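You operate a simulated robot arm through the tools that you are given. There is no shell and no other tool.

You run a simulated robot arm. Do the job below in one go: nothing can be reset, and whatever is moved stays where it is left.

## Task
Fit the orange roller in the empty seat, latch it, shut the guard and print a proof.
Fine: leave the black roller and the other controls as they are.

The check looks at the end state, three seconds after you hand in, the way a careful person would. Anything else that was tipped, shoved, dropped, spilled or broken makes it a failure.

## Robot
A 6-joint arm with a two-finger gripper, fixed in place. Base frame: the origin is at the foot of the arm, x ahead of it, y to its left, z up. Lengths are in m, angles in degrees, forces in N, time in s.
Its first joint turns from -166.0 to 166.0 degrees. Payload 2.45 kg.
Tool frame: the origin (TCP) lies between the finger pads and is the grasp point; the fingertips stand 0.02 m ahead of it; z points along the fingers, y is the line along which they close. The gripper opens to 0.14 m. The gripper's body begins 0.168 m behind the TCP.
Orientation is that of the tool frame in the base frame, as a unit quaternion [w, x, y, z]. With the fingers straight down and closing along the base's y, the tool's x points along the base's -x, its y along +y and its z along -z.

## Interface
- The arm moves only by the tool jog_arm. Its argument "series" is a list of rows, each an object of numbers (a shift or turn left out is 0, a gripper value left out holds the last): "tx", "ty", "tz": the shift along the base's x, y, z in units of 200 mm (1.0 is 200 mm); "rx", "ry", "rz": the turn, a rotation vector about the base's x, y, z in units of 60 degrees (1.0 is 60 degrees); "grip": the finger opening in cm, from 0 to 14. In form: [{"tx": .., "ty": .., "tz": .., "rx": .., "ry": .., "rz": .., "grip": ..}, ...]. A call has 1 to 20 rows; each row is the pose to reach, as a shift and turn from the pose commanded when the call began. A call with a number of a shift or a turn outside -1 to 1 is refused whole. A row lasts 0.2 s, in which the tool goes at most 0.05 m and 8.6 degrees; a call with a longer step from one row to the next is refused whole, and so is a gripper value outside its range. Where a pose cannot be reached the arm comes as near as it can. A force on the tool above 50 N (or 10 N above the force at the start of the call, whichever is more), or a blocked arm, ends the call early, and 0.2 s more pass. The fingers move at their own pace (about 0.045 m/s each) and stop on an object; they squeeze with about 25 N. The grip force told is the motor's: it shows also when the fingers shut on nothing. Time passes only in rows, and 0.2 s behind the last, so rows that repeat a pose let the fingers close. It gives the time, the measured TCP pose, the force on the tool (base axes), the opening and the grip force at its end, in the units of the frame above (readings bear some noise), with the torque about the TCP (base axes, N m) and any sound that the robot's microphone picked up.
- Cameras (640 x 400 px; columns grow to the right, rows downward): "scene" is fixed at [0.2194, -0.4999, 1.8606]; the picture's right is [0.71, -0.71, 0.00], its down [-0.42, -0.42, -0.80] and it looks along [0.57, 0.57, -0.59] (base axes); focal length 325 px, centre (320, 200). "wrist" rides on the gripper at [0.078, 0.011, -0.209] in the tool frame; the picture's right is [-0.14, 0.99, 0.00], its down [-0.92, -0.13, -0.37] and it looks along [-0.37, -0.05, 0.93] (tool axes); focal length 280 px, centre (320, 200).
- camera(camera): a new picture of that camera. It takes no simulated time.
- measure_at(camera, pixels): there is no depth. For up to 12 entries [column, row, z] of the newest picture of that camera ("zoom" is the newest enlarged one), the place [x, y] in the base frame at which the ray of that pixel passes the height z, good to about 0.002 m. It takes no simulated time.
- enlarge(camera, box): a new picture of the part [left, top, right, bottom] of that camera's present view, enlarged. It takes no simulated time.
- job_done(): hands the job in; it is judged then, once.

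Open the gripper and draw the arm clear of the work before you hand the job in, unless the task says otherwise.

The tools are called after "Call:" by a JSON object that holds its "method" and its "body". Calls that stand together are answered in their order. jog_arm: Moves the arm, as the interface text tells. Its arguments: {"type":"object","properties":{"series":{"type":"array"}},"required":["series"]} The other tools are called the same way: camera (camera) takes a picture; measure_at (camera, pixels) gives the place at which the rays of pixels pass given heights; enlarge (camera, box) takes an enlarged picture of a part of a camera's view; job_done () hands the job in.

At the start:

```text
t: 0.0
tcp_pos: [0.4706, 0.3147, 1.4767]
ee_rot: [0.0, 0.0, 1.0, 0.001]
wrist_force: [0.2, -0.1, -0.6]
moment: [0.0, 0.02, -0.03]
grip_width: 0.1401
grip_force: 0.1
```

scene: 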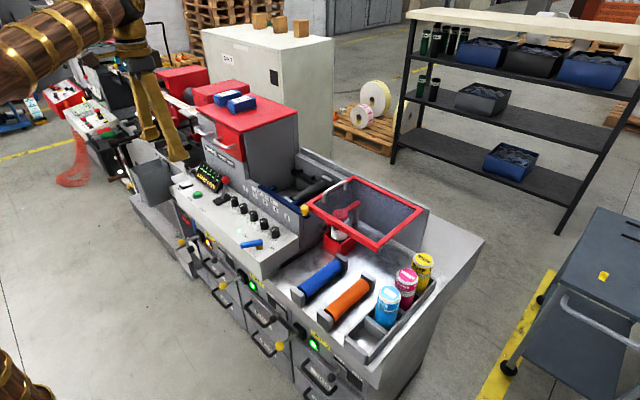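
wrist: 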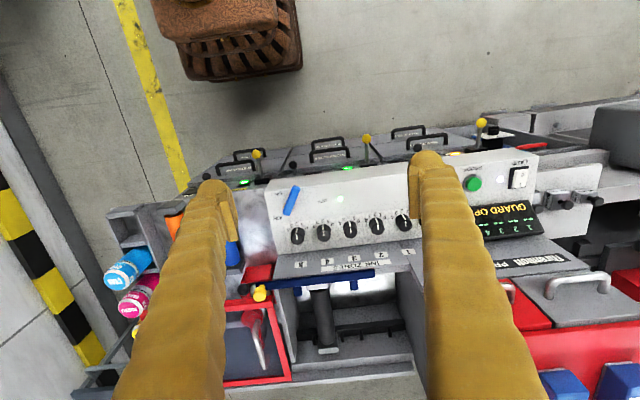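

I'll begin by looking at both views in detail: the scene shows the press with blue and orange rollers near (320,280) and (347,297), and a red-framed guard at (365,210).

Call:
{"method": "camera", "body": {"camera": "scene"}}

Call:
{"method": "enlarge", "body": {"camera": "scene", "box": [240, 160, 480, 310]}}

Call:
{"method": "enlarge", "body": {"camera": "scene", "box": [160, 130, 320, 230]}}

Call:
{"method": "enlarge", "body": {"camera": "wrist", "box": [240, 150, 560, 350]}}

```text
taken
```

scene: 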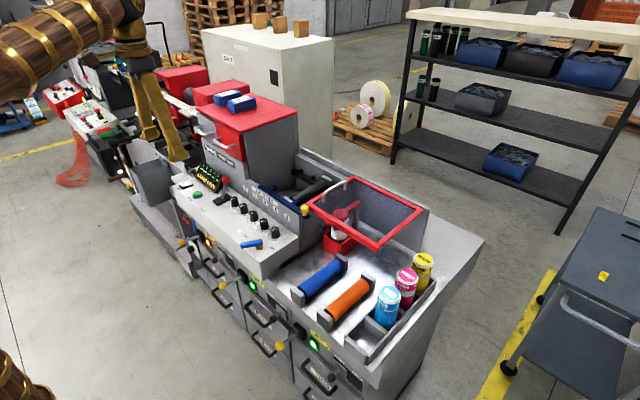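

```text
2.67 times, centred on (360, 235) of scene
```

zoom: 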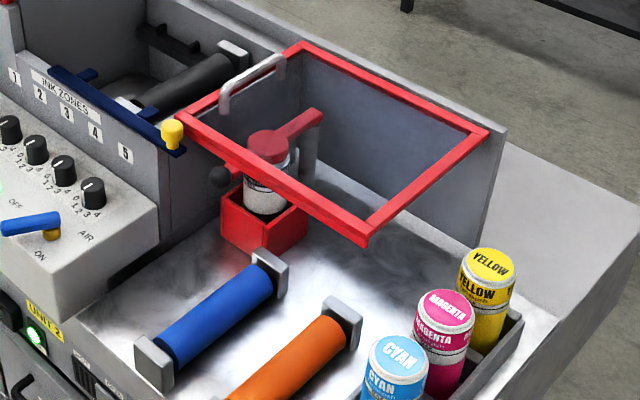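

```text
4.00 times, centred on (240, 180) of scene
```

zoom: 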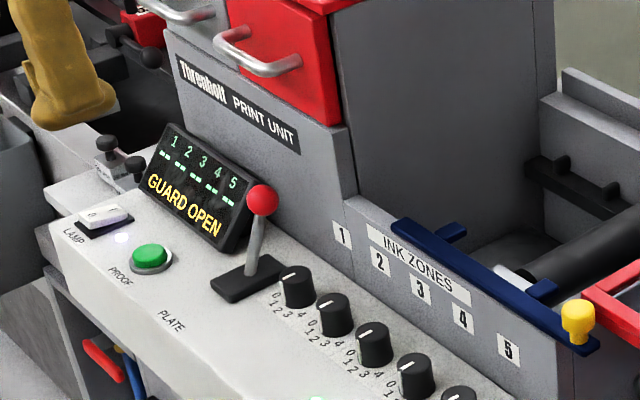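

```text
2.00 times, centred on (400, 250) of wrist
```

zoom: 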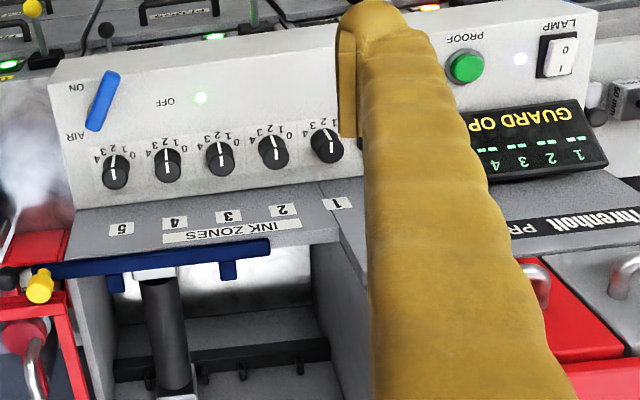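

Both pictures show the press. I'll measure candidate heights for the rollers, the guard, the button, and the seat in the scene picture before moving.

Call:
{"method": "measure_at", "body": {"camera": "scene", "pixels": [[347, 297, 0.9], [347, 297, 1.0], [320, 280, 1.0], [197.5, 194.5, 1.09], [305, 209, 1.1], [350, 178, 1.1], [422, 209, 1.1], [377, 248, 1.1], [310, 195, 1.0], [388, 300, 1.0]]}}

Call:
{"method": "measure_at", "body": {"camera": "wrist", "pixels": [[472, 183, 1.09], [260, 293, 1.1], [325, 310, 1.0], [175, 225, 1.0], [130, 268, 1.05]]}}

```text
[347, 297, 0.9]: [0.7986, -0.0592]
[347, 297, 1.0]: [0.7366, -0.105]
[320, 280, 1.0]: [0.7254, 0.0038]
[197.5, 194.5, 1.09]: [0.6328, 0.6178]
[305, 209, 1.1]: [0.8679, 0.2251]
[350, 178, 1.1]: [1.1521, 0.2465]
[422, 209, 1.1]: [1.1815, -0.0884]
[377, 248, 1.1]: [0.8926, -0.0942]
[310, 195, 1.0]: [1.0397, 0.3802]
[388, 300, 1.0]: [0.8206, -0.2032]
```

```text
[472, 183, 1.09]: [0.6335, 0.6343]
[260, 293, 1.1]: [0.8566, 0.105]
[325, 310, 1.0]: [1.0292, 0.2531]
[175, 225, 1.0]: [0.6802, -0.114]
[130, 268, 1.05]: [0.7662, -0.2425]
```

The rollers lie around (0.74, -0.1) and the guard around x 0.87–1.15. I'll move the arm sideways toward -y at its current height for a wrist view over the rollers and the guard.

Call:
{"method": "jog_arm", "body": {"series": [{"ty": -0.2}, {"ty": -0.4}, {"ty": -0.6}, {"ty": -0.8}, {"ty": -1.0}]}}

Call:
{"method": "camera", "body": {"camera": "wrist"}}

Call:
{"method": "camera", "body": {"camera": "scene"}}

```text
t: 1.2
tcp_pos: [0.4698, 0.1138, 1.4787]
ee_rot: [0.0, 0.001, 1.0, 0.001]
wrist_force: [0.5, -0.7, -0.9]
moment: [0.01, 0.0, 0.02]
grip_width: 0.1403
grip_force: 0.0
```

```text
taken
```

wrist: 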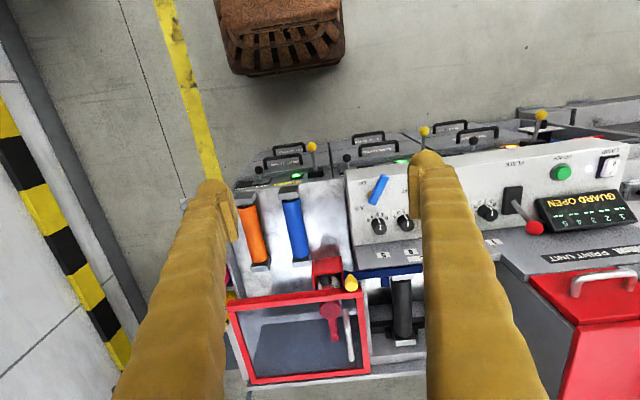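

```text
taken
```

scene: 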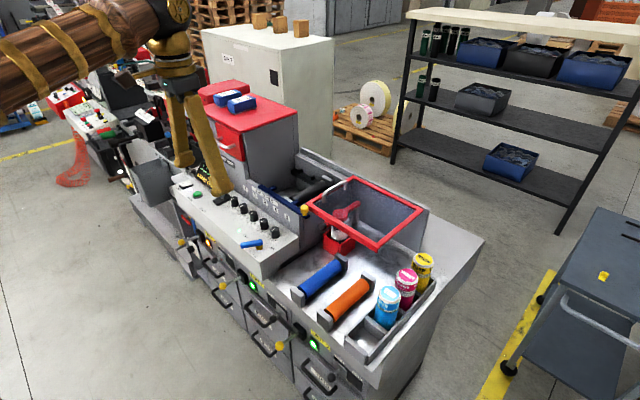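

The wrist picture now shows orange (253,235), blue (295,230), the guard (305,335), and the yellow knob of the latch at (350,283). I'll enlarge these areas.

Call:
{"method": "enlarge", "body": {"camera": "wrist", "box": [220, 170, 440, 390]}}

Call:
{"method": "enlarge", "body": {"camera": "wrist", "box": [330, 160, 430, 260]}}

Call:
{"method": "enlarge", "body": {"camera": "scene", "box": [240, 150, 360, 225]}}

```text
1.82 times, centred on (330, 280) of wrist
```

zoom: 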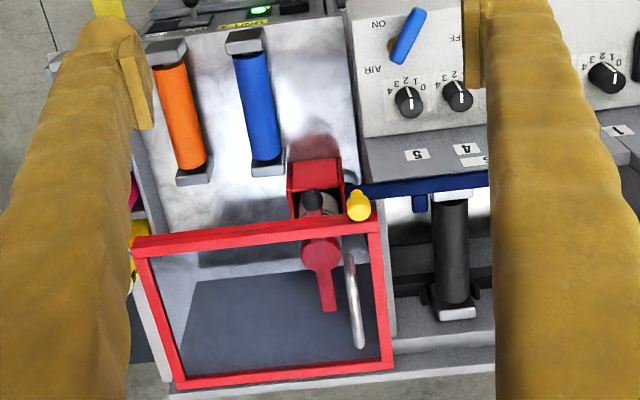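

```text
4.00 times, centred on (380, 210) of wrist
```

zoom: 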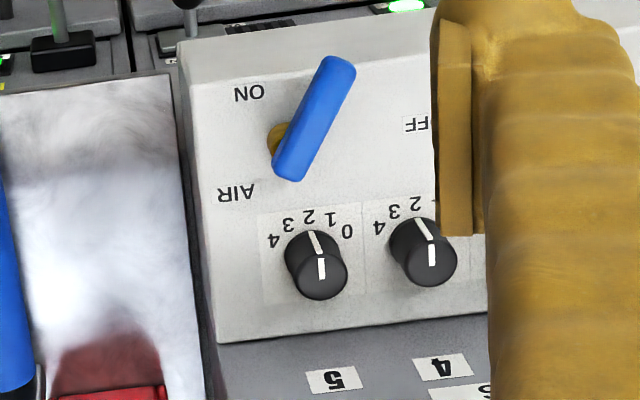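

```text
5.33 times, centred on (300, 188) of scene
```

zoom: 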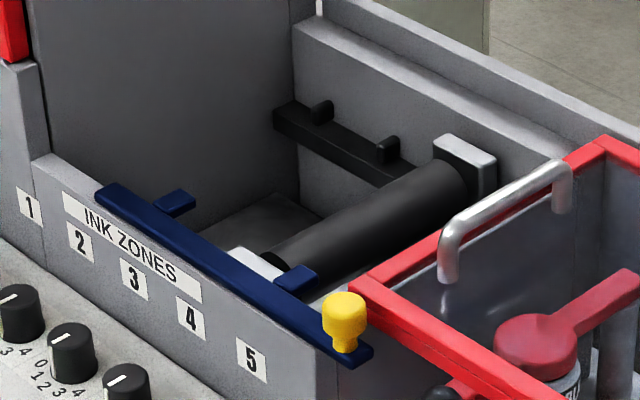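

I need a better look into the bay. The latch bar with the yellow knob runs at wrist zoom (358,200), and the guard's handle is on its +y edge, so it may slide. I'll move forward and back toward +y for a view over the bay.

Call:
{"method": "jog_arm", "body": {"series": [{"tx": 0.15, "ty": 0.2}, {"tx": 0.3, "ty": 0.4}, {"tx": 0.45, "ty": 0.6}, {"tx": 0.6, "ty": 0.8}, {"tx": 0.75, "ty": 1.0}, {"tx": 0.95, "ty": 1.0}]}}

Call:
{"method": "camera", "body": {"camera": "wrist"}}

Call:
{"method": "camera", "body": {"camera": "scene"}}

```text
t: 2.6
tcp_pos: [0.6553, 0.3147, 1.4787]
ee_rot: [0.001, 0.0, 1.0, 0.001]
wrist_force: [-0.5, -0.3, 0.3]
moment: [0.08, -0.09, -0.02]
grip_width: 0.1398
grip_force: 0.0
```

```text
taken
```

wrist: 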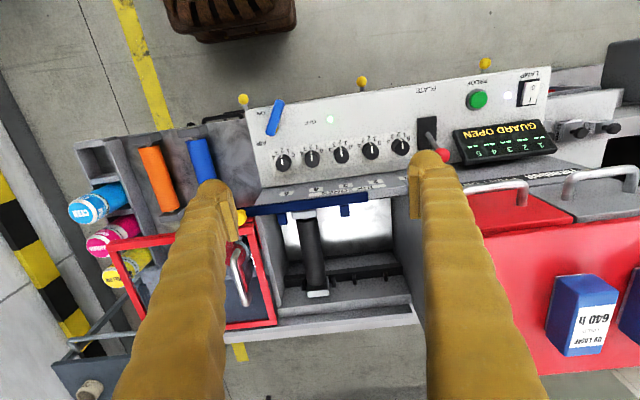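

```text
taken
```

scene: 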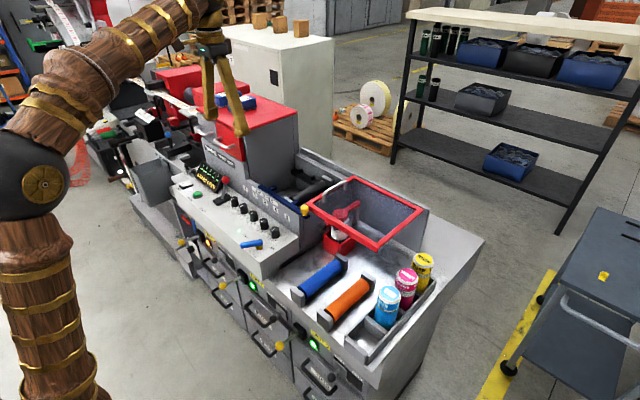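

The bay is now in the middle of the wrist picture (315,250). I'll enlarge it.

Call:
{"method": "enlarge", "body": {"camera": "wrist", "box": [225, 180, 435, 320]}}

Call:
{"method": "enlarge", "body": {"camera": "wrist", "box": [230, 170, 330, 240]}}

Call:
{"method": "enlarge", "body": {"camera": "wrist", "box": [320, 160, 420, 240]}}

Call:
{"method": "enlarge", "body": {"camera": "wrist", "box": [60, 130, 280, 340]}}

```text
2.86 times, centred on (330, 250) of wrist
```

zoom: 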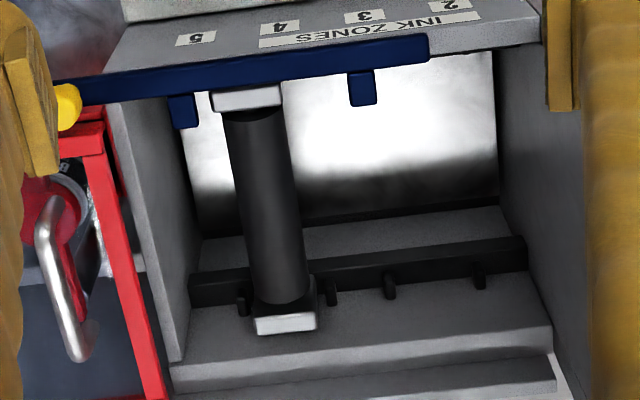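

```text
5.71 times, centred on (280, 205) of wrist
```

zoom: 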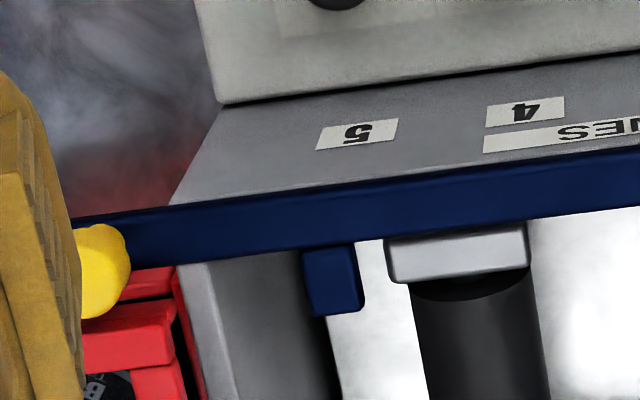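

```text
5.00 times, centred on (370, 200) of wrist
```

zoom: 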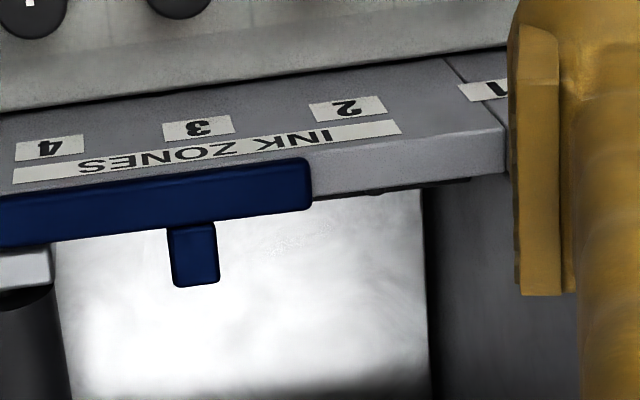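

```text
1.90 times, centred on (170, 235) of wrist
```

zoom: 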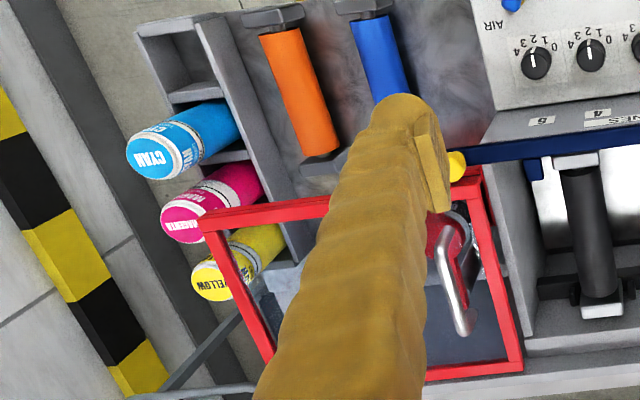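

The latch bar has two tabs, at zoom (183,110) and (362,88). The black roller's block is at (245,97), and the empty seat's posts are at (390,283) and (478,272). I'll measure the key points in a fresh zoom at two heights each, to triangulate.

Call:
{"method": "enlarge", "body": {"camera": "wrist", "box": [225, 180, 435, 320]}}

Call:
{"method": "measure_at", "body": {"camera": "zoom", "pixels": [[67, 105, 1.0], [67, 105, 1.1], [197, 128, 1.0], [197, 128, 1.1], [376, 105, 1.0], [376, 105, 1.1], [280, 105, 1.0], [280, 105, 1.1], [317, 314, 1.0], [317, 314, 1.1], [428, 60, 1.0], [428, 60, 1.1]]}}

Call:
{"method": "measure_at", "body": {"camera": "zoom", "pixels": [[390, 283, 1.0], [390, 283, 1.1], [478, 272, 1.0], [478, 272, 1.1], [331, 291, 1.0], [331, 291, 1.1], [241, 300, 1.0], [241, 300, 1.1], [60, 230, 1.0], [60, 230, 1.1], [80, 350, 1.0], [80, 350, 1.1]]}}

Call:
{"method": "enlarge", "body": {"camera": "scene", "box": [240, 150, 360, 225]}}

Call:
{"method": "measure_at", "body": {"camera": "zoom", "pixels": [[343, 310, 1.0], [343, 310, 1.1], [315, 275, 1.0], [315, 275, 1.1], [193, 200, 1.0], [193, 200, 1.1], [385, 145, 1.0], [385, 145, 1.1], [320, 108, 1.0], [320, 108, 1.1], [450, 270, 1.0], [450, 270, 1.1]]}}

Call:
{"method": "measure_at", "body": {"camera": "zoom", "pixels": [[560, 175, 1.0], [560, 175, 1.1], [495, 155, 1.0], [495, 155, 1.1], [435, 140, 1.0], [435, 140, 1.1], [102, 190, 1.0], [102, 190, 1.1], [350, 290, 1.0], [350, 290, 1.1], [605, 140, 1.0], [605, 140, 1.1]]}}

```text
2.86 times, centred on (330, 250) of wrist
```

zoom: 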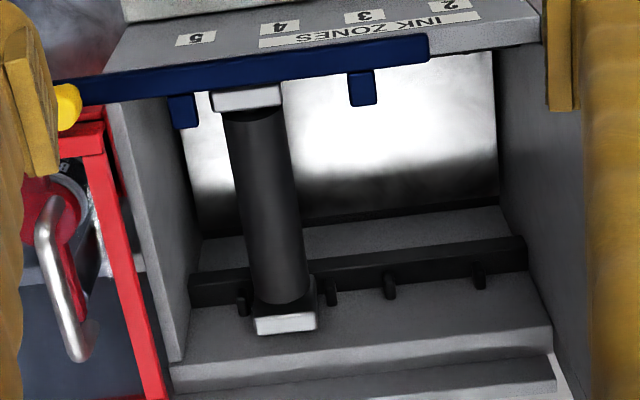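

```text
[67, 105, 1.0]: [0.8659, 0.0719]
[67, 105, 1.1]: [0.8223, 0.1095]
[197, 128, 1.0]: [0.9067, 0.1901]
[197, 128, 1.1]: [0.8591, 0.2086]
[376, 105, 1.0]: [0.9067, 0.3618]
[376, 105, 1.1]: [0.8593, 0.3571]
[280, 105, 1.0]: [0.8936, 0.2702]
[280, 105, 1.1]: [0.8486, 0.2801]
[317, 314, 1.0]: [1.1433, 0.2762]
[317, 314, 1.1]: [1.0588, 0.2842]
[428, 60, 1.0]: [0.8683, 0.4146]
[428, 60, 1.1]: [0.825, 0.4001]
```

```text
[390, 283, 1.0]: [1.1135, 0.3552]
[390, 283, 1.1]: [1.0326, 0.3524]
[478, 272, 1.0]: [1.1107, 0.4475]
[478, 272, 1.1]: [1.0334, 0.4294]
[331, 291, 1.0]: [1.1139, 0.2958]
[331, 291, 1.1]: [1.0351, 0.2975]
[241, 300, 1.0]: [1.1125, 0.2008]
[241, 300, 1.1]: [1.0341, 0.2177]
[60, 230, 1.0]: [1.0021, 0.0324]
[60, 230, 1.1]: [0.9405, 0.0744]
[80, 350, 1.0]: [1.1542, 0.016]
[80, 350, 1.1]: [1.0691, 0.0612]
```

```text
5.33 times, centred on (300, 188) of scene
```

zoom: 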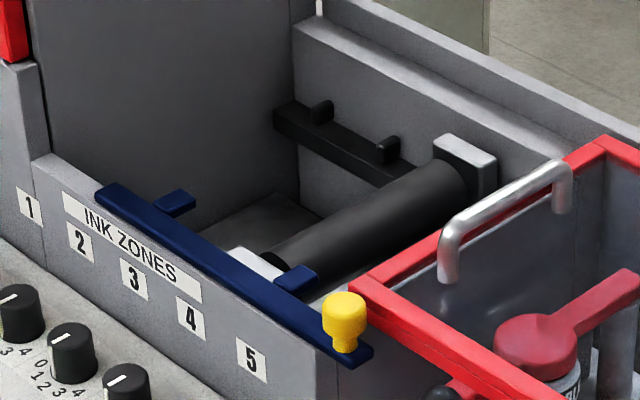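

```text
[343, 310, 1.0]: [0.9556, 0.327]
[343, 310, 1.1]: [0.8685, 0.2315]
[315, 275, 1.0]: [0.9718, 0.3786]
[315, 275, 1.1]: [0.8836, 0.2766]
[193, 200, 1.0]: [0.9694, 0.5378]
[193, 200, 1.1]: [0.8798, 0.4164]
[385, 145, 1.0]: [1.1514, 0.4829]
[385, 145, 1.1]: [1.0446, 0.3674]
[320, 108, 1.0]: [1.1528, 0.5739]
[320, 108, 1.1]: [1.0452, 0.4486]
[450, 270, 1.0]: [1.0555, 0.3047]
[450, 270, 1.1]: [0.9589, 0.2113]
```

```text
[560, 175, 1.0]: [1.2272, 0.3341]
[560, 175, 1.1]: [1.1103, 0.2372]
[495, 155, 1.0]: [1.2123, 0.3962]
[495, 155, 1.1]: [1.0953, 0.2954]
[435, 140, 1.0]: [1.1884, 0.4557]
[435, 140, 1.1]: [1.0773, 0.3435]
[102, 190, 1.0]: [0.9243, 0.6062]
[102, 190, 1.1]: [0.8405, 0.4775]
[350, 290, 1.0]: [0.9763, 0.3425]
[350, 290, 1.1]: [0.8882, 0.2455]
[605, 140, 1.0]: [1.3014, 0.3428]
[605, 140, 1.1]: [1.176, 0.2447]
```

From triangulation: the seat's posts are at about (1.02, 0.352) and (1.02, 0.426) at z≈1.115, the bar tabs are at z≈1.165, the knob is at (0.783, 0.143, 1.19), and the guard handle is at y≈0.117, z≈1.21. Next I measure the guard frame's corners in both views.

Call:
{"method": "measure_at", "body": {"camera": "wrist", "pixels": [[107, 244.4, 1.1], [107, 244.4, 1.2], [276.6, 327, 1.1], [276.6, 327, 1.2]]}}

Call:
{"method": "measure_at", "body": {"camera": "scene", "pixels": [[376, 249, 1.1], [376, 249, 1.2], [352.5, 175.5, 1.1], [352.5, 175.5, 1.2], [306, 205, 1.1], [306, 205, 1.2], [424, 208, 1.1], [424, 208, 1.2]]}}

Call:
{"method": "jog_arm", "body": {"series": [{"ty": -0.2, "tz": -0.1}, {"ty": -0.4, "tz": -0.2}, {"ty": -0.6, "tz": -0.3}, {"ty": -0.8, "tz": -0.4}, {"ty": -1.0, "tz": -0.5}]}}

Call:
{"method": "jog_arm", "body": {"series": [{"ty": -0.2, "tz": -0.1}, {"ty": -0.4, "tz": -0.2}, {"ty": -0.6, "tz": -0.2}, {"ty": -0.8, "tz": -0.2}, {"ty": -1.0, "tz": -0.2}]}}

Call:
{"method": "camera", "body": {"camera": "wrist"}}

Call:
{"method": "camera", "body": {"camera": "scene"}}

```text
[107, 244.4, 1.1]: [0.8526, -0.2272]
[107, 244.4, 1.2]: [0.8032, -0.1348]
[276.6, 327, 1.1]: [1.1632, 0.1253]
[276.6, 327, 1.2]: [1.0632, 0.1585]
```

```text
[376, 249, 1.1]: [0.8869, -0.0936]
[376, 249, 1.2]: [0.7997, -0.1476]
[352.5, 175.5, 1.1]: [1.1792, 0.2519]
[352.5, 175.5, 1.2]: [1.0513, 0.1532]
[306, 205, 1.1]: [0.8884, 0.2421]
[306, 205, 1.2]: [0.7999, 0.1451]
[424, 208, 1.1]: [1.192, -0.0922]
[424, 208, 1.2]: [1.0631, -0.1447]
```

```text
t: 3.8
tcp_pos: [0.6555, 0.114, 1.3764]
ee_rot: [0.001, 0.001, 1.0, 0.001]
wrist_force: [-0.2, -0.7, 0.0]
moment: [-0.02, -0.01, 0.02]
grip_width: 0.1399
grip_force: 0.0
```

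```text
t: 5.0
tcp_pos: [0.66, -0.0862, 1.3401]
ee_rot: [0.0, 0.0, 1.0, 0.002]
wrist_force: [-0.4, 1.4, 0.0]
moment: [0.04, -0.01, 0.0]
grip_width: 0.14
grip_force: 0.0
```

```text
taken
```

wrist: 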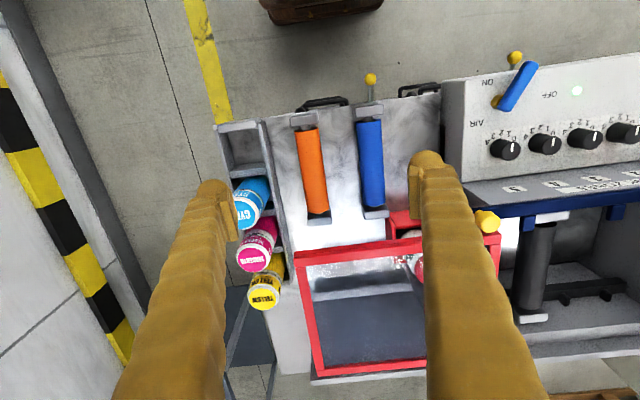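

```text
taken
```

scene: 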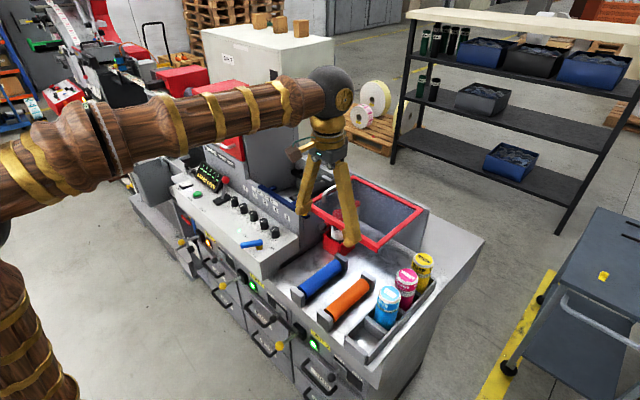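

The guard is horizontal at z≈1.19, covering x 0.80–1.065 and y -0.145–0.155. Now I zoom on the orange roller at wrist (313,170).

Call:
{"method": "enlarge", "body": {"camera": "wrist", "box": [260, 95, 420, 235]}}

Call:
{"method": "measure_at", "body": {"camera": "zoom", "pixels": [[320, 100, 0.95], [320, 100, 1.05]]}}

Call:
{"method": "enlarge", "body": {"camera": "scene", "box": [280, 245, 400, 340]}}

```text
2.86 times, centred on (340, 165) of wrist
```

zoom: 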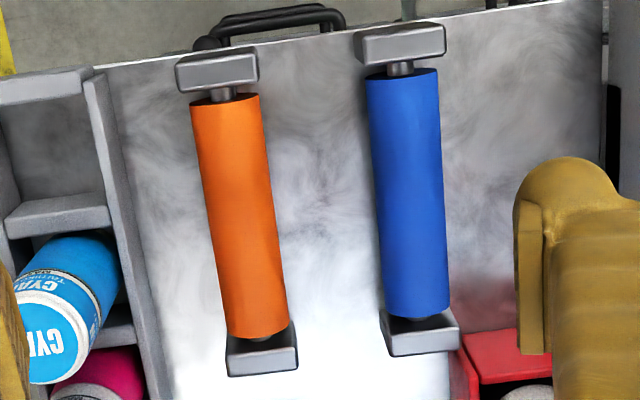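

```text
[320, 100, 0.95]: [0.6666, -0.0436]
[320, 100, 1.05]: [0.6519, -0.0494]
```

```text
4.21 times, centred on (340, 292) of scene
```

zoom: 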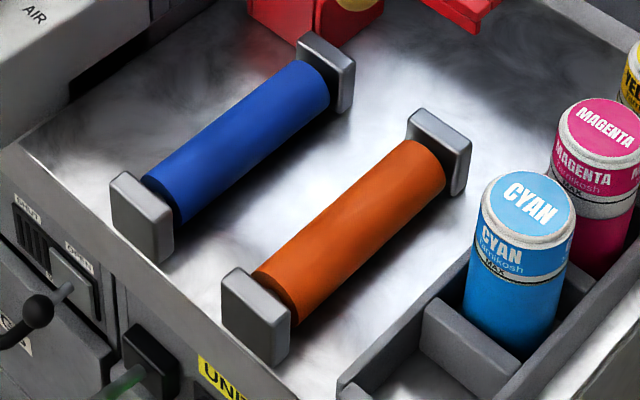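

The orange roller has square end blocks resting on the tray. I measure its block corners in both zooms to get its exact position and height.

Call:
{"method": "measure_at", "body": {"camera": "zoom", "pixels": [[222, 281, 0.95], [222, 281, 1.05], [270, 321, 0.95], [270, 321, 1.05], [291, 310, 0.95], [291, 310, 1.05], [272, 367, 0.95], [272, 367, 1.05], [424, 108, 0.95], [424, 108, 1.05], [471, 147, 0.95], [471, 147, 1.05]]}}

Call:
{"method": "measure_at", "body": {"camera": "zoom", "pixels": [[408, 122, 0.95], [408, 122, 1.05], [455, 198, 0.95], [455, 198, 1.05], [110, 190, 0.95], [110, 190, 1.05], [355, 65, 0.95], [355, 65, 1.05]]}}

Call:
{"method": "enlarge", "body": {"camera": "wrist", "box": [260, 95, 420, 235]}}

Call:
{"method": "measure_at", "body": {"camera": "zoom", "pixels": [[175, 68, 0.95], [175, 68, 1.05], [257, 47, 0.95], [257, 47, 1.05], [258, 76, 0.95], [258, 76, 1.05], [227, 375, 0.95], [227, 375, 1.05], [298, 368, 0.95], [298, 368, 1.05], [294, 321, 0.95], [294, 321, 1.05]]}}

Call:
{"method": "measure_at", "body": {"camera": "zoom", "pixels": [[191, 105, 0.95], [191, 105, 1.05], [260, 95, 0.95], [260, 95, 1.05], [228, 337, 0.95], [228, 337, 1.05], [288, 325, 0.95], [288, 325, 1.05], [181, 92, 0.95], [181, 92, 1.05], [445, 24, 1.0], [459, 350, 1.0]]}}

```text
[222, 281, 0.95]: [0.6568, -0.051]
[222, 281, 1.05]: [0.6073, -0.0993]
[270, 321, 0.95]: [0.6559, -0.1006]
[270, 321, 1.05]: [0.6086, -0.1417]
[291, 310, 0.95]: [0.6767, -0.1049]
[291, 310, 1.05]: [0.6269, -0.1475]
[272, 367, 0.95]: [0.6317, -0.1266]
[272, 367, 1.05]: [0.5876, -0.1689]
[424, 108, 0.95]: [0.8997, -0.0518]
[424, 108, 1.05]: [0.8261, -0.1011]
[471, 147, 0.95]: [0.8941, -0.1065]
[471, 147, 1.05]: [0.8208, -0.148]
```

```text
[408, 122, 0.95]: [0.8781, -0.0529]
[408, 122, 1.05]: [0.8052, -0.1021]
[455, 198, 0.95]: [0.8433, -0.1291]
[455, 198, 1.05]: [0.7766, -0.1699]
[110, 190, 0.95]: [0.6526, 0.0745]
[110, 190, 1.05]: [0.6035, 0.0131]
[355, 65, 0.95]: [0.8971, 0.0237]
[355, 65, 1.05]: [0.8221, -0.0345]
```

```text
2.86 times, centred on (340, 165) of wrist
```

zoom: 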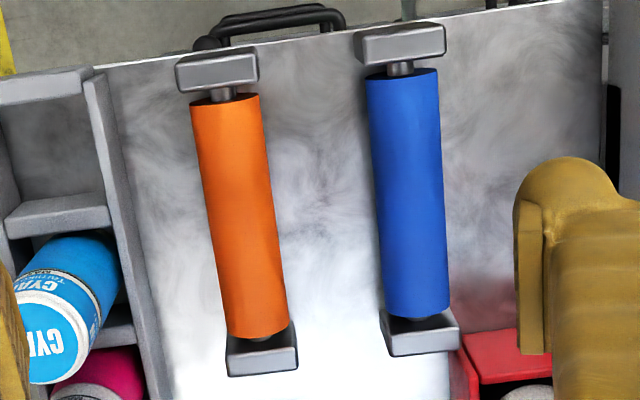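

```text
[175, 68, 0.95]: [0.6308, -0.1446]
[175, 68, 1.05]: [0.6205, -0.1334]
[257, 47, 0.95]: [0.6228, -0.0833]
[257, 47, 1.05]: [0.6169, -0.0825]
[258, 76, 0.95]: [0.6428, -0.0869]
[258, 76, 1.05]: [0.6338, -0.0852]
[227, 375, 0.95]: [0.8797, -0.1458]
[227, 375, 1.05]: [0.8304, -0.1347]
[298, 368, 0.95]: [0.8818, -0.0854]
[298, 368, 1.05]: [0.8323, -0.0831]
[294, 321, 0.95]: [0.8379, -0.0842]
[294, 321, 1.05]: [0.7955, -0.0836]
```

```text
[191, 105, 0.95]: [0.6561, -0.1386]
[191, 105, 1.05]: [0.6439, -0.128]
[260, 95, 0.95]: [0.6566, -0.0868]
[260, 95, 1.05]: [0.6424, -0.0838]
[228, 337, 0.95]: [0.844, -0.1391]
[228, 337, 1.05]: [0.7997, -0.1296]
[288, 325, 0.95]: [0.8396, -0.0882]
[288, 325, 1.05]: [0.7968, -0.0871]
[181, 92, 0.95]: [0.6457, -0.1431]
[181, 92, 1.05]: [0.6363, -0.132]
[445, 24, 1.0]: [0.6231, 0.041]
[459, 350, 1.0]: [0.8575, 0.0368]
```

The orange roller: x 0.621–0.847, centre y≈-0.110, block tops z≈1.02, axis z≈0.995, tray z≈0.97. Before grasping I'll go above the empty seat at a safe height to test the reach and look at the seat closely.

Call:
{"method": "jog_arm", "body": {"series": [{"tx": 0.1, "ty": 0.2, "grip": 9}, {"tx": 0.2, "ty": 0.4}, {"tx": 0.3, "ty": 0.6}, {"tx": 0.4, "ty": 0.8}, {"tx": 0.5, "ty": 1.0}]}}

Call:
{"method": "jog_arm", "body": {"series": [{"tx": 0.1, "ty": 0.2}, {"tx": 0.2, "ty": 0.4}, {"tx": 0.3, "ty": 0.6}, {"tx": 0.4, "ty": 0.8}, {"tx": 0.5, "ty": 1.0}]}}

Call:
{"method": "jog_arm", "body": {"series": [{"ty": 0.2}, {"ty": 0.375}, {"ty": 0.375}]}}

Call:
{"method": "camera", "body": {"camera": "wrist"}}

Call:
{"method": "camera", "body": {"camera": "scene"}}

```text
t: 6.2
tcp_pos: [0.7644, 0.1139, 1.3397]
ee_rot: [0.001, -0.001, 1.0, 0.001]
wrist_force: [0.2, -0.8, 0.7]
moment: [0.01, -0.06, 0.02]
grip_width: 0.09
grip_force: 0.0
```

```text
t: 7.4
tcp_pos: [0.8603, 0.3145, 1.3382]
ee_rot: [0.001, 0.0, 1.0, 0.001]
wrist_force: [-0.9, -0.2, 0.2]
moment: [0.04, -0.09, 0.03]
grip_width: 0.0898
grip_force: 0.1
```

```text
t: 8.2
tcp_pos: [0.8592, 0.3894, 1.336]
ee_rot: [0.0, 0.0, 1.0, 0.001]
wrist_force: [-0.3, -0.8, -0.3]
moment: [0.02, -0.01, -0.01]
grip_width: 0.0902
grip_force: 0.0
```

```text
taken
```

wrist: 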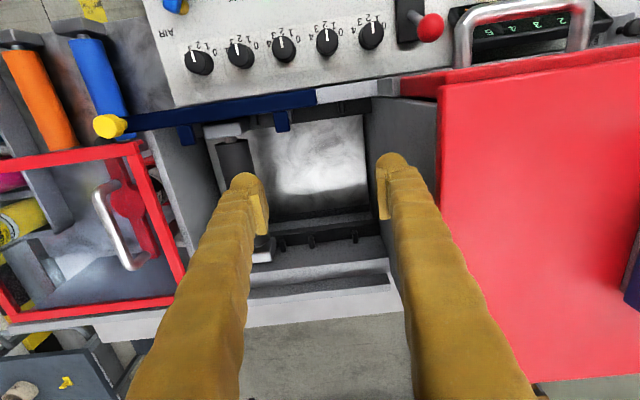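

```text
taken
```

scene: 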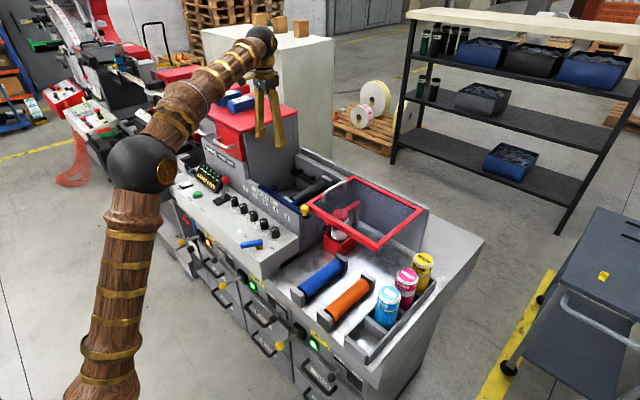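

The arm reached (0.859, 0.389, 1.336) cleanly. I'll test further reach to x≈0.915 at this height, and enlarge the bay.

Call:
{"method": "enlarge", "body": {"camera": "wrist", "box": [160, 80, 420, 300]}}

Call:
{"method": "jog_arm", "body": {"series": [{"tx": 0.1}, {"tx": 0.2}, {"tx": 0.28}, {"tx": 0.28}]}}

Call:
{"method": "camera", "body": {"camera": "wrist"}}

Call:
{"method": "enlarge", "body": {"camera": "wrist", "box": [160, 50, 420, 250]}}

```text
1.82 times, centred on (290, 190) of wrist
```

zoom: 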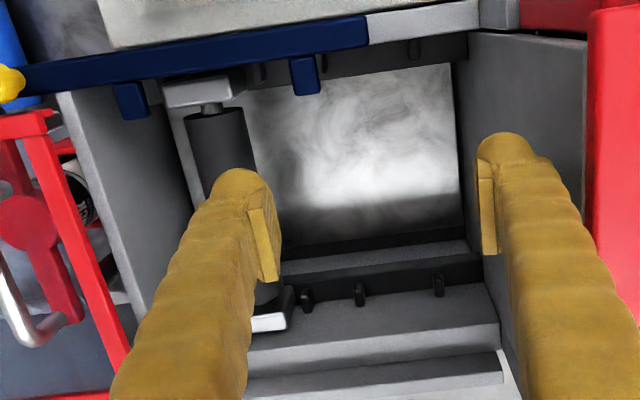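

```text
t: 9.2
tcp_pos: [0.9139, 0.3879, 1.3368]
ee_rot: [0.0, -0.001, 1.0, 0.001]
wrist_force: [-0.1, 0.4, 0.5]
moment: [-0.03, 0.03, -0.02]
grip_width: 0.0903
grip_force: 0.0
```

```text
taken
```

wrist: 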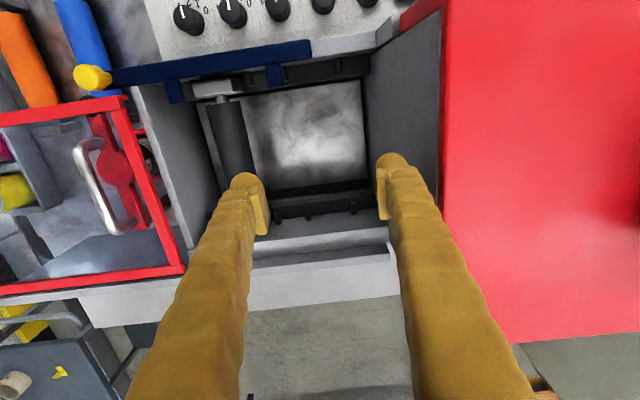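

```text
2.00 times, centred on (290, 150) of wrist
```

zoom: 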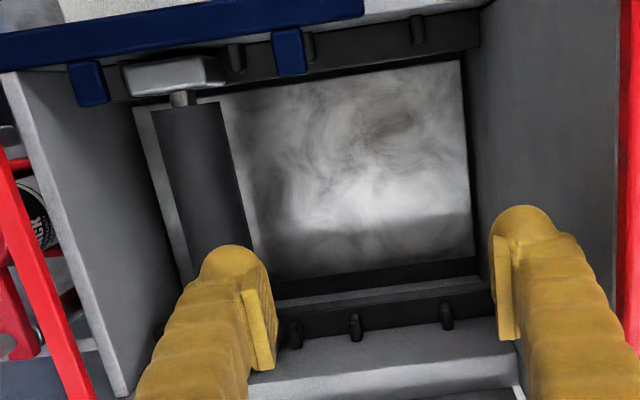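

The reach works at this height (0.914, 0.388). I see both rails with posts now: near posts at zoom (308,45) and (418,28), far posts at (355,328) and (446,315). I'll measure them.

Call:
{"method": "measure_at", "body": {"camera": "zoom", "pixels": [[308, 45, 1.115], [418, 28, 1.115], [237, 58, 1.115], [295, 335, 1.115], [355, 328, 1.115], [446, 315, 1.115], [125, 72, 1.155], [222, 62, 1.155], [226, 80, 1.155], [133, 95, 1.155], [275, 35, 1.165], [303, 72, 1.165]]}}

Call:
{"method": "measure_at", "body": {"camera": "zoom", "pixels": [[308, 45, 1.0], [418, 28, 1.0], [355, 328, 1.0], [446, 315, 1.0], [226, 80, 1.0], [303, 72, 1.0], [110, 102, 1.165], [82, 65, 1.165], [0, 35, 1.165], [363, 12, 1.165], [465, 60, 1.1], [478, 255, 1.1]]}}

Call:
{"method": "enlarge", "body": {"camera": "scene", "box": [260, 150, 330, 215]}}

```text
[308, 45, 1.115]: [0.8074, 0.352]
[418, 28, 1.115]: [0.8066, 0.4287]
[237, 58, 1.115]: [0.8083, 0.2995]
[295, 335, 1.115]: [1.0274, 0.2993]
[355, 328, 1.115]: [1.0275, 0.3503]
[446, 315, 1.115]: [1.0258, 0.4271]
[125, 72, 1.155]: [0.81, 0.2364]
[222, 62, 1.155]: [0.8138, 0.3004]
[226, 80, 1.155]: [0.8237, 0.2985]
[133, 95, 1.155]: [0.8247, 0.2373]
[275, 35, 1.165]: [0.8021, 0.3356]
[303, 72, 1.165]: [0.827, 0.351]
```

```text
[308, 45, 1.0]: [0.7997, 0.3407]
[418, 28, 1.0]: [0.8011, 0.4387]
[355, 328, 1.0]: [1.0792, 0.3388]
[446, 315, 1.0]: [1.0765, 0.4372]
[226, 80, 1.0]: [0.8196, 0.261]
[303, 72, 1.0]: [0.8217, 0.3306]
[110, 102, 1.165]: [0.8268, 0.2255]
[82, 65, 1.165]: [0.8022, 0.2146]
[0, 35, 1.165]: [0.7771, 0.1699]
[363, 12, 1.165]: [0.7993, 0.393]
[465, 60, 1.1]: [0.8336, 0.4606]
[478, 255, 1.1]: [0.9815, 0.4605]
```

```text
6.15 times, centred on (295, 182) of scene
```

zoom: 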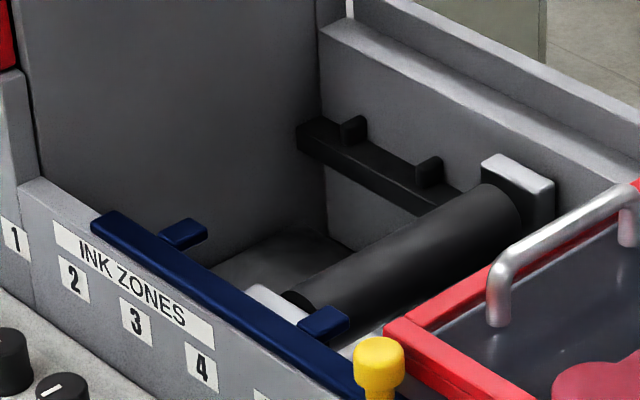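

Seat centre is y≈0.39, with post pairs at x≈0.807 and 1.026. I'll check the black roller's block height in this scene zoom to know the seat height.

Call:
{"method": "measure_at", "body": {"camera": "zoom", "pixels": [[266, 283, 1.1], [266, 283, 1.2], [500, 153, 1.1], [500, 153, 1.2], [554, 180, 1.1], [554, 180, 1.2], [483, 163, 1.1], [483, 163, 1.2], [353, 116, 1.1], [353, 116, 1.2], [428, 158, 1.1], [428, 158, 1.2]]}}

Call:
{"method": "measure_at", "body": {"camera": "wrist", "pixels": [[445, 5, 1.3], [520, 342, 1.3], [445, 5, 1.4], [520, 342, 1.4], [95, 75, 1.2], [105, 93, 1.165], [90, 165, 1.2], [125, 230, 1.2]]}}

Call:
{"method": "measure_at", "body": {"camera": "scene", "pixels": [[299, 110, 1.3], [299, 110, 1.4], [233, 130, 1.3], [233, 130, 1.4], [304, 207, 1.2], [304, 213, 1.2]]}}

```text
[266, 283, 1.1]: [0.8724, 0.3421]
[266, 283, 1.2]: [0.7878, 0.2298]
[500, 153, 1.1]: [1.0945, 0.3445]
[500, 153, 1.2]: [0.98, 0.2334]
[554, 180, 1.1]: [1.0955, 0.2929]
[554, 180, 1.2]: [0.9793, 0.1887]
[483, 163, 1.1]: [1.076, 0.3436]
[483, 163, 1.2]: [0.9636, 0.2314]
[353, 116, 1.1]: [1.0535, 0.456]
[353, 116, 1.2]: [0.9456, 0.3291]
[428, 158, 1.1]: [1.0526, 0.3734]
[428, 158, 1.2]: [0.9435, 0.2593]
```

```text
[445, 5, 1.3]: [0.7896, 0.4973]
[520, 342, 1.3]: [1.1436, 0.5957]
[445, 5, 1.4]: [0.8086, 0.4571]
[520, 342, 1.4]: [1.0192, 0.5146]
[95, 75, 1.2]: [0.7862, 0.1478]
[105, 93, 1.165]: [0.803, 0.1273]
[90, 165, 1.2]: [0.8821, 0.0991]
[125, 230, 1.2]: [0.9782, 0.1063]
```

```text
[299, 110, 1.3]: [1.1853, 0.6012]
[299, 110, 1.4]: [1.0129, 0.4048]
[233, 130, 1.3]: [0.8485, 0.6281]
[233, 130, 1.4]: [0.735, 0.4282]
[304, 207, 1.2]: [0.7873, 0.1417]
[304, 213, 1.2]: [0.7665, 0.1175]
```

The wall beside the seat is at y≈0.46 and rises to z≈1.38, so a straight-down gripper body (±0.071) would touch it. I'll tilt the tool about base x by +12°, so the body leans to -y. I test that pose above the seat and then lower it with the gripper empty to confirm reach.

Call:
{"method": "jog_arm", "body": {"series": [{"rx": 0.1, "grip": 7}, {"rx": 0.2}, {"rx": 0.2}]}}

Call:
{"method": "camera", "body": {"camera": "wrist"}}

Call:
{"method": "enlarge", "body": {"camera": "scene", "box": [200, 20, 380, 230]}}

```text
t: 10.0
tcp_pos: [0.9169, 0.3885, 1.336]
ee_rot: [-0.001, 0.0, 0.994, 0.105]
wrist_force: [0.3, -0.2, 0.4]
moment: [0.03, 0.0, 0.02]
grip_width: 0.0701
grip_force: 0.1
```

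```text
taken
```

wrist: 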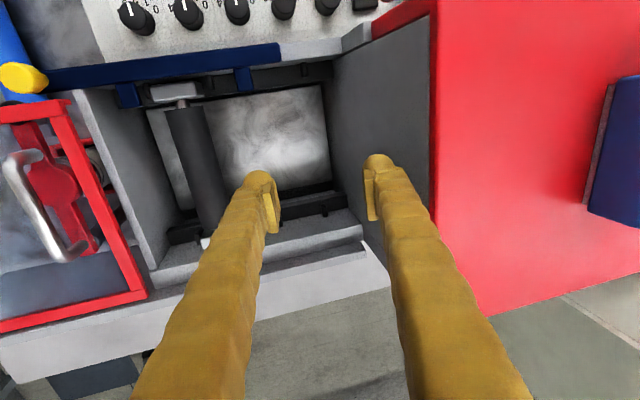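

```text
1.90 times, centred on (290, 125) of scene
```

zoom: 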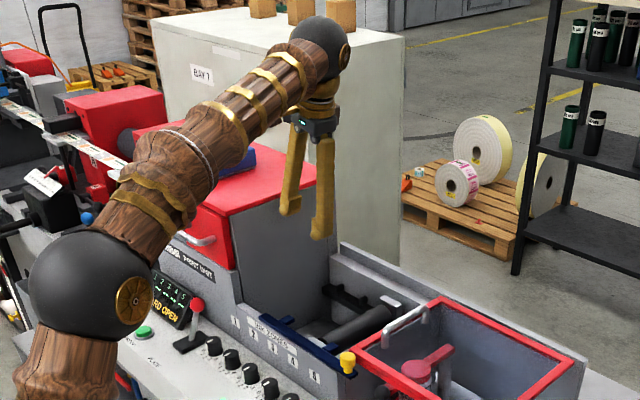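

The tilt is good. I'll lower in steps and check clearance with the red housing and the panel.

Call:
{"method": "jog_arm", "body": {"series": [{"tz": -0.15}, {"tz": -0.3}, {"tz": -0.45}, {"tz": -0.55}]}}

Call:
{"method": "enlarge", "body": {"camera": "scene", "box": [100, 20, 380, 230]}}

Call:
{"method": "camera", "body": {"camera": "wrist"}}

```text
t: 11.0
tcp_pos: [0.9176, 0.3899, 1.2263]
ee_rot: [0.001, 0.0, 0.994, 0.106]
wrist_force: [-0.8, 0.3, 0.1]
moment: [-0.02, -0.01, 0.01]
grip_width: 0.0697
grip_force: 0.1
```

```text
1.90 times, centred on (240, 125) of scene
```

zoom: 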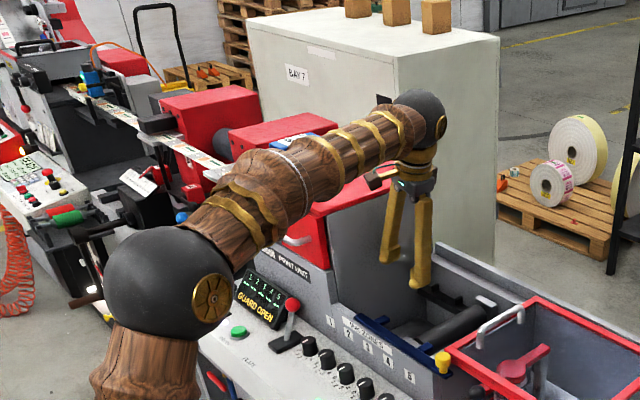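

```text
taken
```

wrist: 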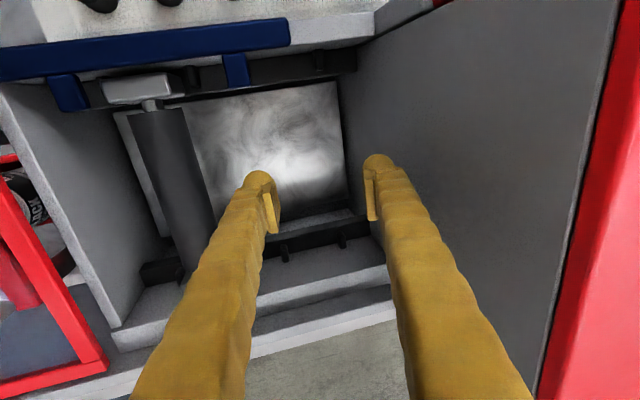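

There is no contact and reach holds. I continue down to about z=1.145 to confirm the seating height is reachable.

Call:
{"method": "jog_arm", "body": {"series": [{"tz": -0.15}, {"tz": -0.3}, {"tz": -0.4}, {"tz": -0.4}]}}

Call:
{"method": "camera", "body": {"camera": "wrist"}}

Call:
{"method": "enlarge", "body": {"camera": "wrist", "box": [0, 0, 400, 250]}}

Call:
{"method": "enlarge", "body": {"camera": "scene", "box": [100, 20, 380, 230]}}

```text
t: 12.0
tcp_pos: [0.9172, 0.3894, 1.1475]
ee_rot: [0.0, 0.0, 0.995, 0.105]
wrist_force: [0.3, -0.2, 1.2]
moment: [0.0, -0.01, -0.01]
grip_width: 0.0701
grip_force: 0.1
```

```text
taken
```

wrist: 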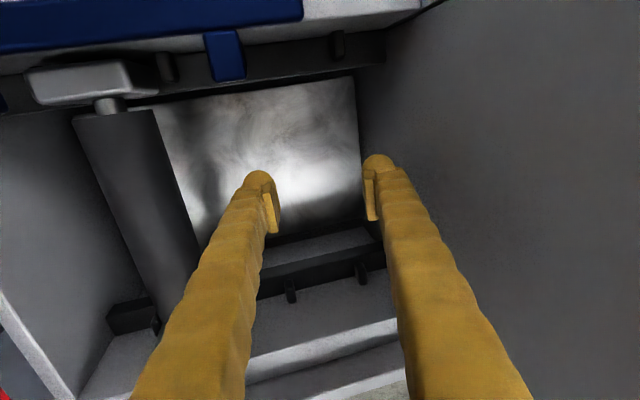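

```text
1.60 times, centred on (200, 125) of wrist
```

zoom: 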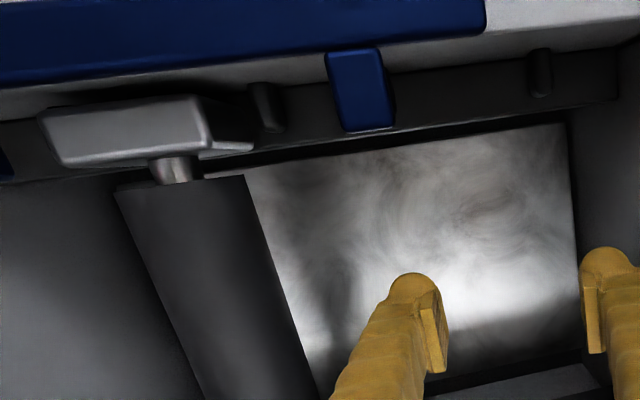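

```text
1.90 times, centred on (240, 125) of scene
```

zoom: 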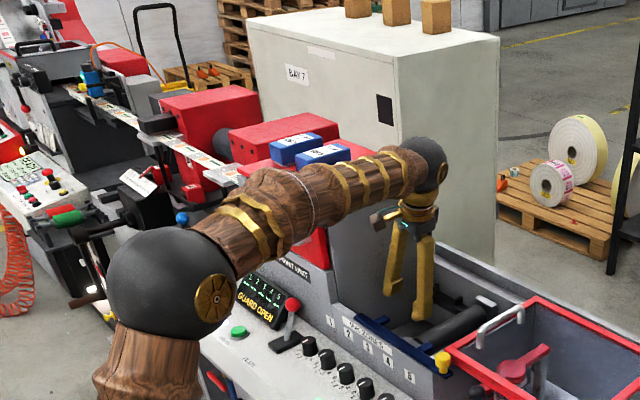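

Reach is fine at (0.917, 0.389, 1.148) with 12° tilt. I use this closer wrist picture to refine the posts (337,44), (164,66), (290,290), (362,270) and the black block's corners.

Call:
{"method": "measure_at", "body": {"camera": "wrist", "pixels": [[337.5, 44, 1.12], [164.4, 66, 1.12], [290, 290, 1.12], [362, 270, 1.12], [25, 72, 1.15], [122, 61, 1.15], [131, 87, 1.15], [39, 102, 1.15], [205, 35, 1.165], [235, 32, 1.165], [245, 78, 1.165], [214, 81, 1.165]]}}

Call:
{"method": "measure_at", "body": {"camera": "wrist", "pixels": [[25, 72, 1.13], [122, 61, 1.13], [131, 87, 1.13], [39, 102, 1.13], [302, 18, 1.17], [385, 60, 1.1], [155, 108, 1.13], [72, 117, 1.13], [195, 230, 1.13], [118, 230, 1.13]]}}

```text
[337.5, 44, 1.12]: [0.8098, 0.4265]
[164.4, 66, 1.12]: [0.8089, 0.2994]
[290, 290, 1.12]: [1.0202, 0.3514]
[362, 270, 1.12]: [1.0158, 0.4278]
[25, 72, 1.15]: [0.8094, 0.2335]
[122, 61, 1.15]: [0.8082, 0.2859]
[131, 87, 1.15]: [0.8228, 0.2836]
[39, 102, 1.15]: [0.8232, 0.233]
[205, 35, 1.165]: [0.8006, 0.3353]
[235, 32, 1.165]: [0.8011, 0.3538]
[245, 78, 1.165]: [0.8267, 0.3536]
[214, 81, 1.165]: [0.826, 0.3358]
```

```text
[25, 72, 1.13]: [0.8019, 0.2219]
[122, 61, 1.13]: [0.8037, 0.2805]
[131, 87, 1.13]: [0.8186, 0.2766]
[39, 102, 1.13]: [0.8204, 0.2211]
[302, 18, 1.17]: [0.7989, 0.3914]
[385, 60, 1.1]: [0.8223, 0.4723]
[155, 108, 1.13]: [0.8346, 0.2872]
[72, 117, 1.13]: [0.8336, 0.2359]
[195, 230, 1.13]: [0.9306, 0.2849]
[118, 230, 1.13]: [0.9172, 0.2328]
```

Seat target: centre (0.9185, 0.389), axis z≈1.13 (the black roller's block spans y 0.2335–0.285, x 0.809–1.028). I raise and travel back over the orange roller, keeping the tilt.

Call:
{"method": "jog_arm", "body": {"series": [{"tz": 0.2}, {"tz": 0.4}, {"tz": 0.6}, {"tz": 0.8}, {"tz": 0.95}]}}

Call:
{"method": "jog_arm", "body": {"series": [{"tx": -0.075, "ty": -0.2}, {"tx": -0.15, "ty": -0.4}, {"tx": -0.225, "ty": -0.6}, {"tx": -0.3, "ty": -0.8}, {"tx": -0.375, "ty": -1.0}]}}

Call:
{"method": "jog_arm", "body": {"series": [{"tx": -0.1, "ty": -0.2}, {"tx": -0.2, "ty": -0.4}, {"tx": -0.3, "ty": -0.6}, {"tx": -0.4, "ty": -0.8}, {"tx": -0.5, "ty": -1.0}]}}

Call:
{"method": "jog_arm", "body": {"series": [{"tx": -0.02, "ty": -0.2, "tz": -0.1}, {"tx": -0.045, "ty": -0.4, "tz": -0.2}, {"tx": -0.045, "ty": -0.495, "tz": -0.3}, {"tx": -0.045, "ty": -0.495, "tz": -0.4}]}}

Call:
{"method": "camera", "body": {"camera": "wrist"}}

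Call:
{"method": "camera", "body": {"camera": "scene"}}

```text
t: 13.2
tcp_pos: [0.9189, 0.3908, 1.3339]
ee_rot: [0.0, -0.001, 0.994, 0.106]
wrist_force: [0.6, 0.9, 0.2]
moment: [0.04, 0.0, 0.03]
grip_width: 0.07
grip_force: 0.0
```

```text
t: 14.4
tcp_pos: [0.8427, 0.1864, 1.3331]
ee_rot: [0.001, 0.0, 0.994, 0.105]
wrist_force: [1.1, 0.3, -0.4]
moment: [0.03, 0.02, 0.02]
grip_width: 0.0702
grip_force: 0.0
```

```text
t: 15.6
tcp_pos: [0.7399, -0.0098, 1.3367]
ee_rot: [0.0, -0.001, 0.995, 0.105]
wrist_force: [-0.4, -0.6, 0.2]
moment: [0.02, 0.03, 0.0]
grip_width: 0.0699
grip_force: 0.1
```

```text
t: 16.6
tcp_pos: [0.7336, -0.11, 1.2584]
ee_rot: [-0.001, 0.001, 0.994, 0.105]
wrist_force: [-0.1, -0.8, -0.3]
moment: [-0.02, 0.05, -0.02]
grip_width: 0.0696
grip_force: 0.2
```

```text
taken
```

wrist: 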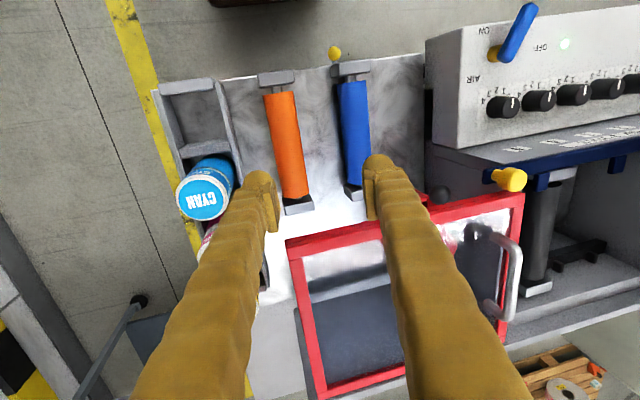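

```text
taken
```

scene: 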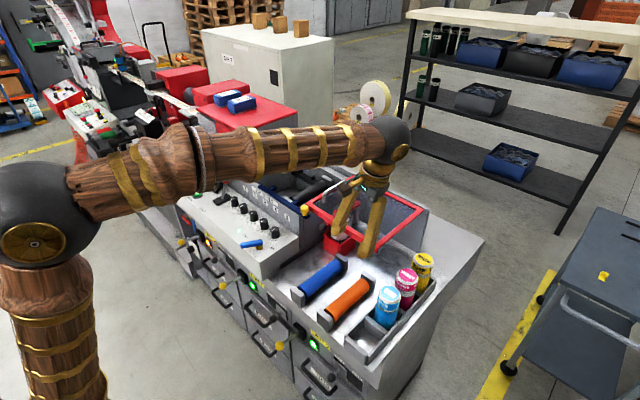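

I'm above the orange roller at (0.7336, -0.110, 1.258). I zoom to refine its pose and check the cyan bottle and rack at (205,190) for clearance.

Call:
{"method": "enlarge", "body": {"camera": "wrist", "box": [150, 60, 390, 230]}}

Call:
{"method": "measure_at", "body": {"camera": "scene", "pixels": [[388, 293, 1.05], [388, 293, 1.1], [408, 275, 1.05], [408, 275, 1.1], [379, 297, 1.05], [379, 297, 1.1]]}}

Call:
{"method": "measure_at", "body": {"camera": "wrist", "pixels": [[205, 200, 1.05], [205, 200, 1.1], [226, 190, 1.1], [240, 183, 1.0]]}}

```text
2.35 times, centred on (270, 145) of wrist
```

zoom: 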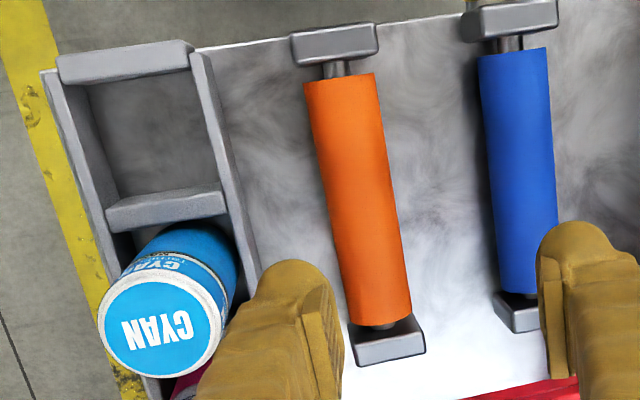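

```text
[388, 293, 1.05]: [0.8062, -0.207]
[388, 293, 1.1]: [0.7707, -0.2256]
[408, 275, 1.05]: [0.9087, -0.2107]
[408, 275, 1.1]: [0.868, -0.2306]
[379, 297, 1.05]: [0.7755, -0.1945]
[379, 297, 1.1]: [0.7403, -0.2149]
```

```text
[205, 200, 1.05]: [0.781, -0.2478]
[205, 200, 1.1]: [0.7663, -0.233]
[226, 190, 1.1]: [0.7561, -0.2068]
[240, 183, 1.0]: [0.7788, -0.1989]
```

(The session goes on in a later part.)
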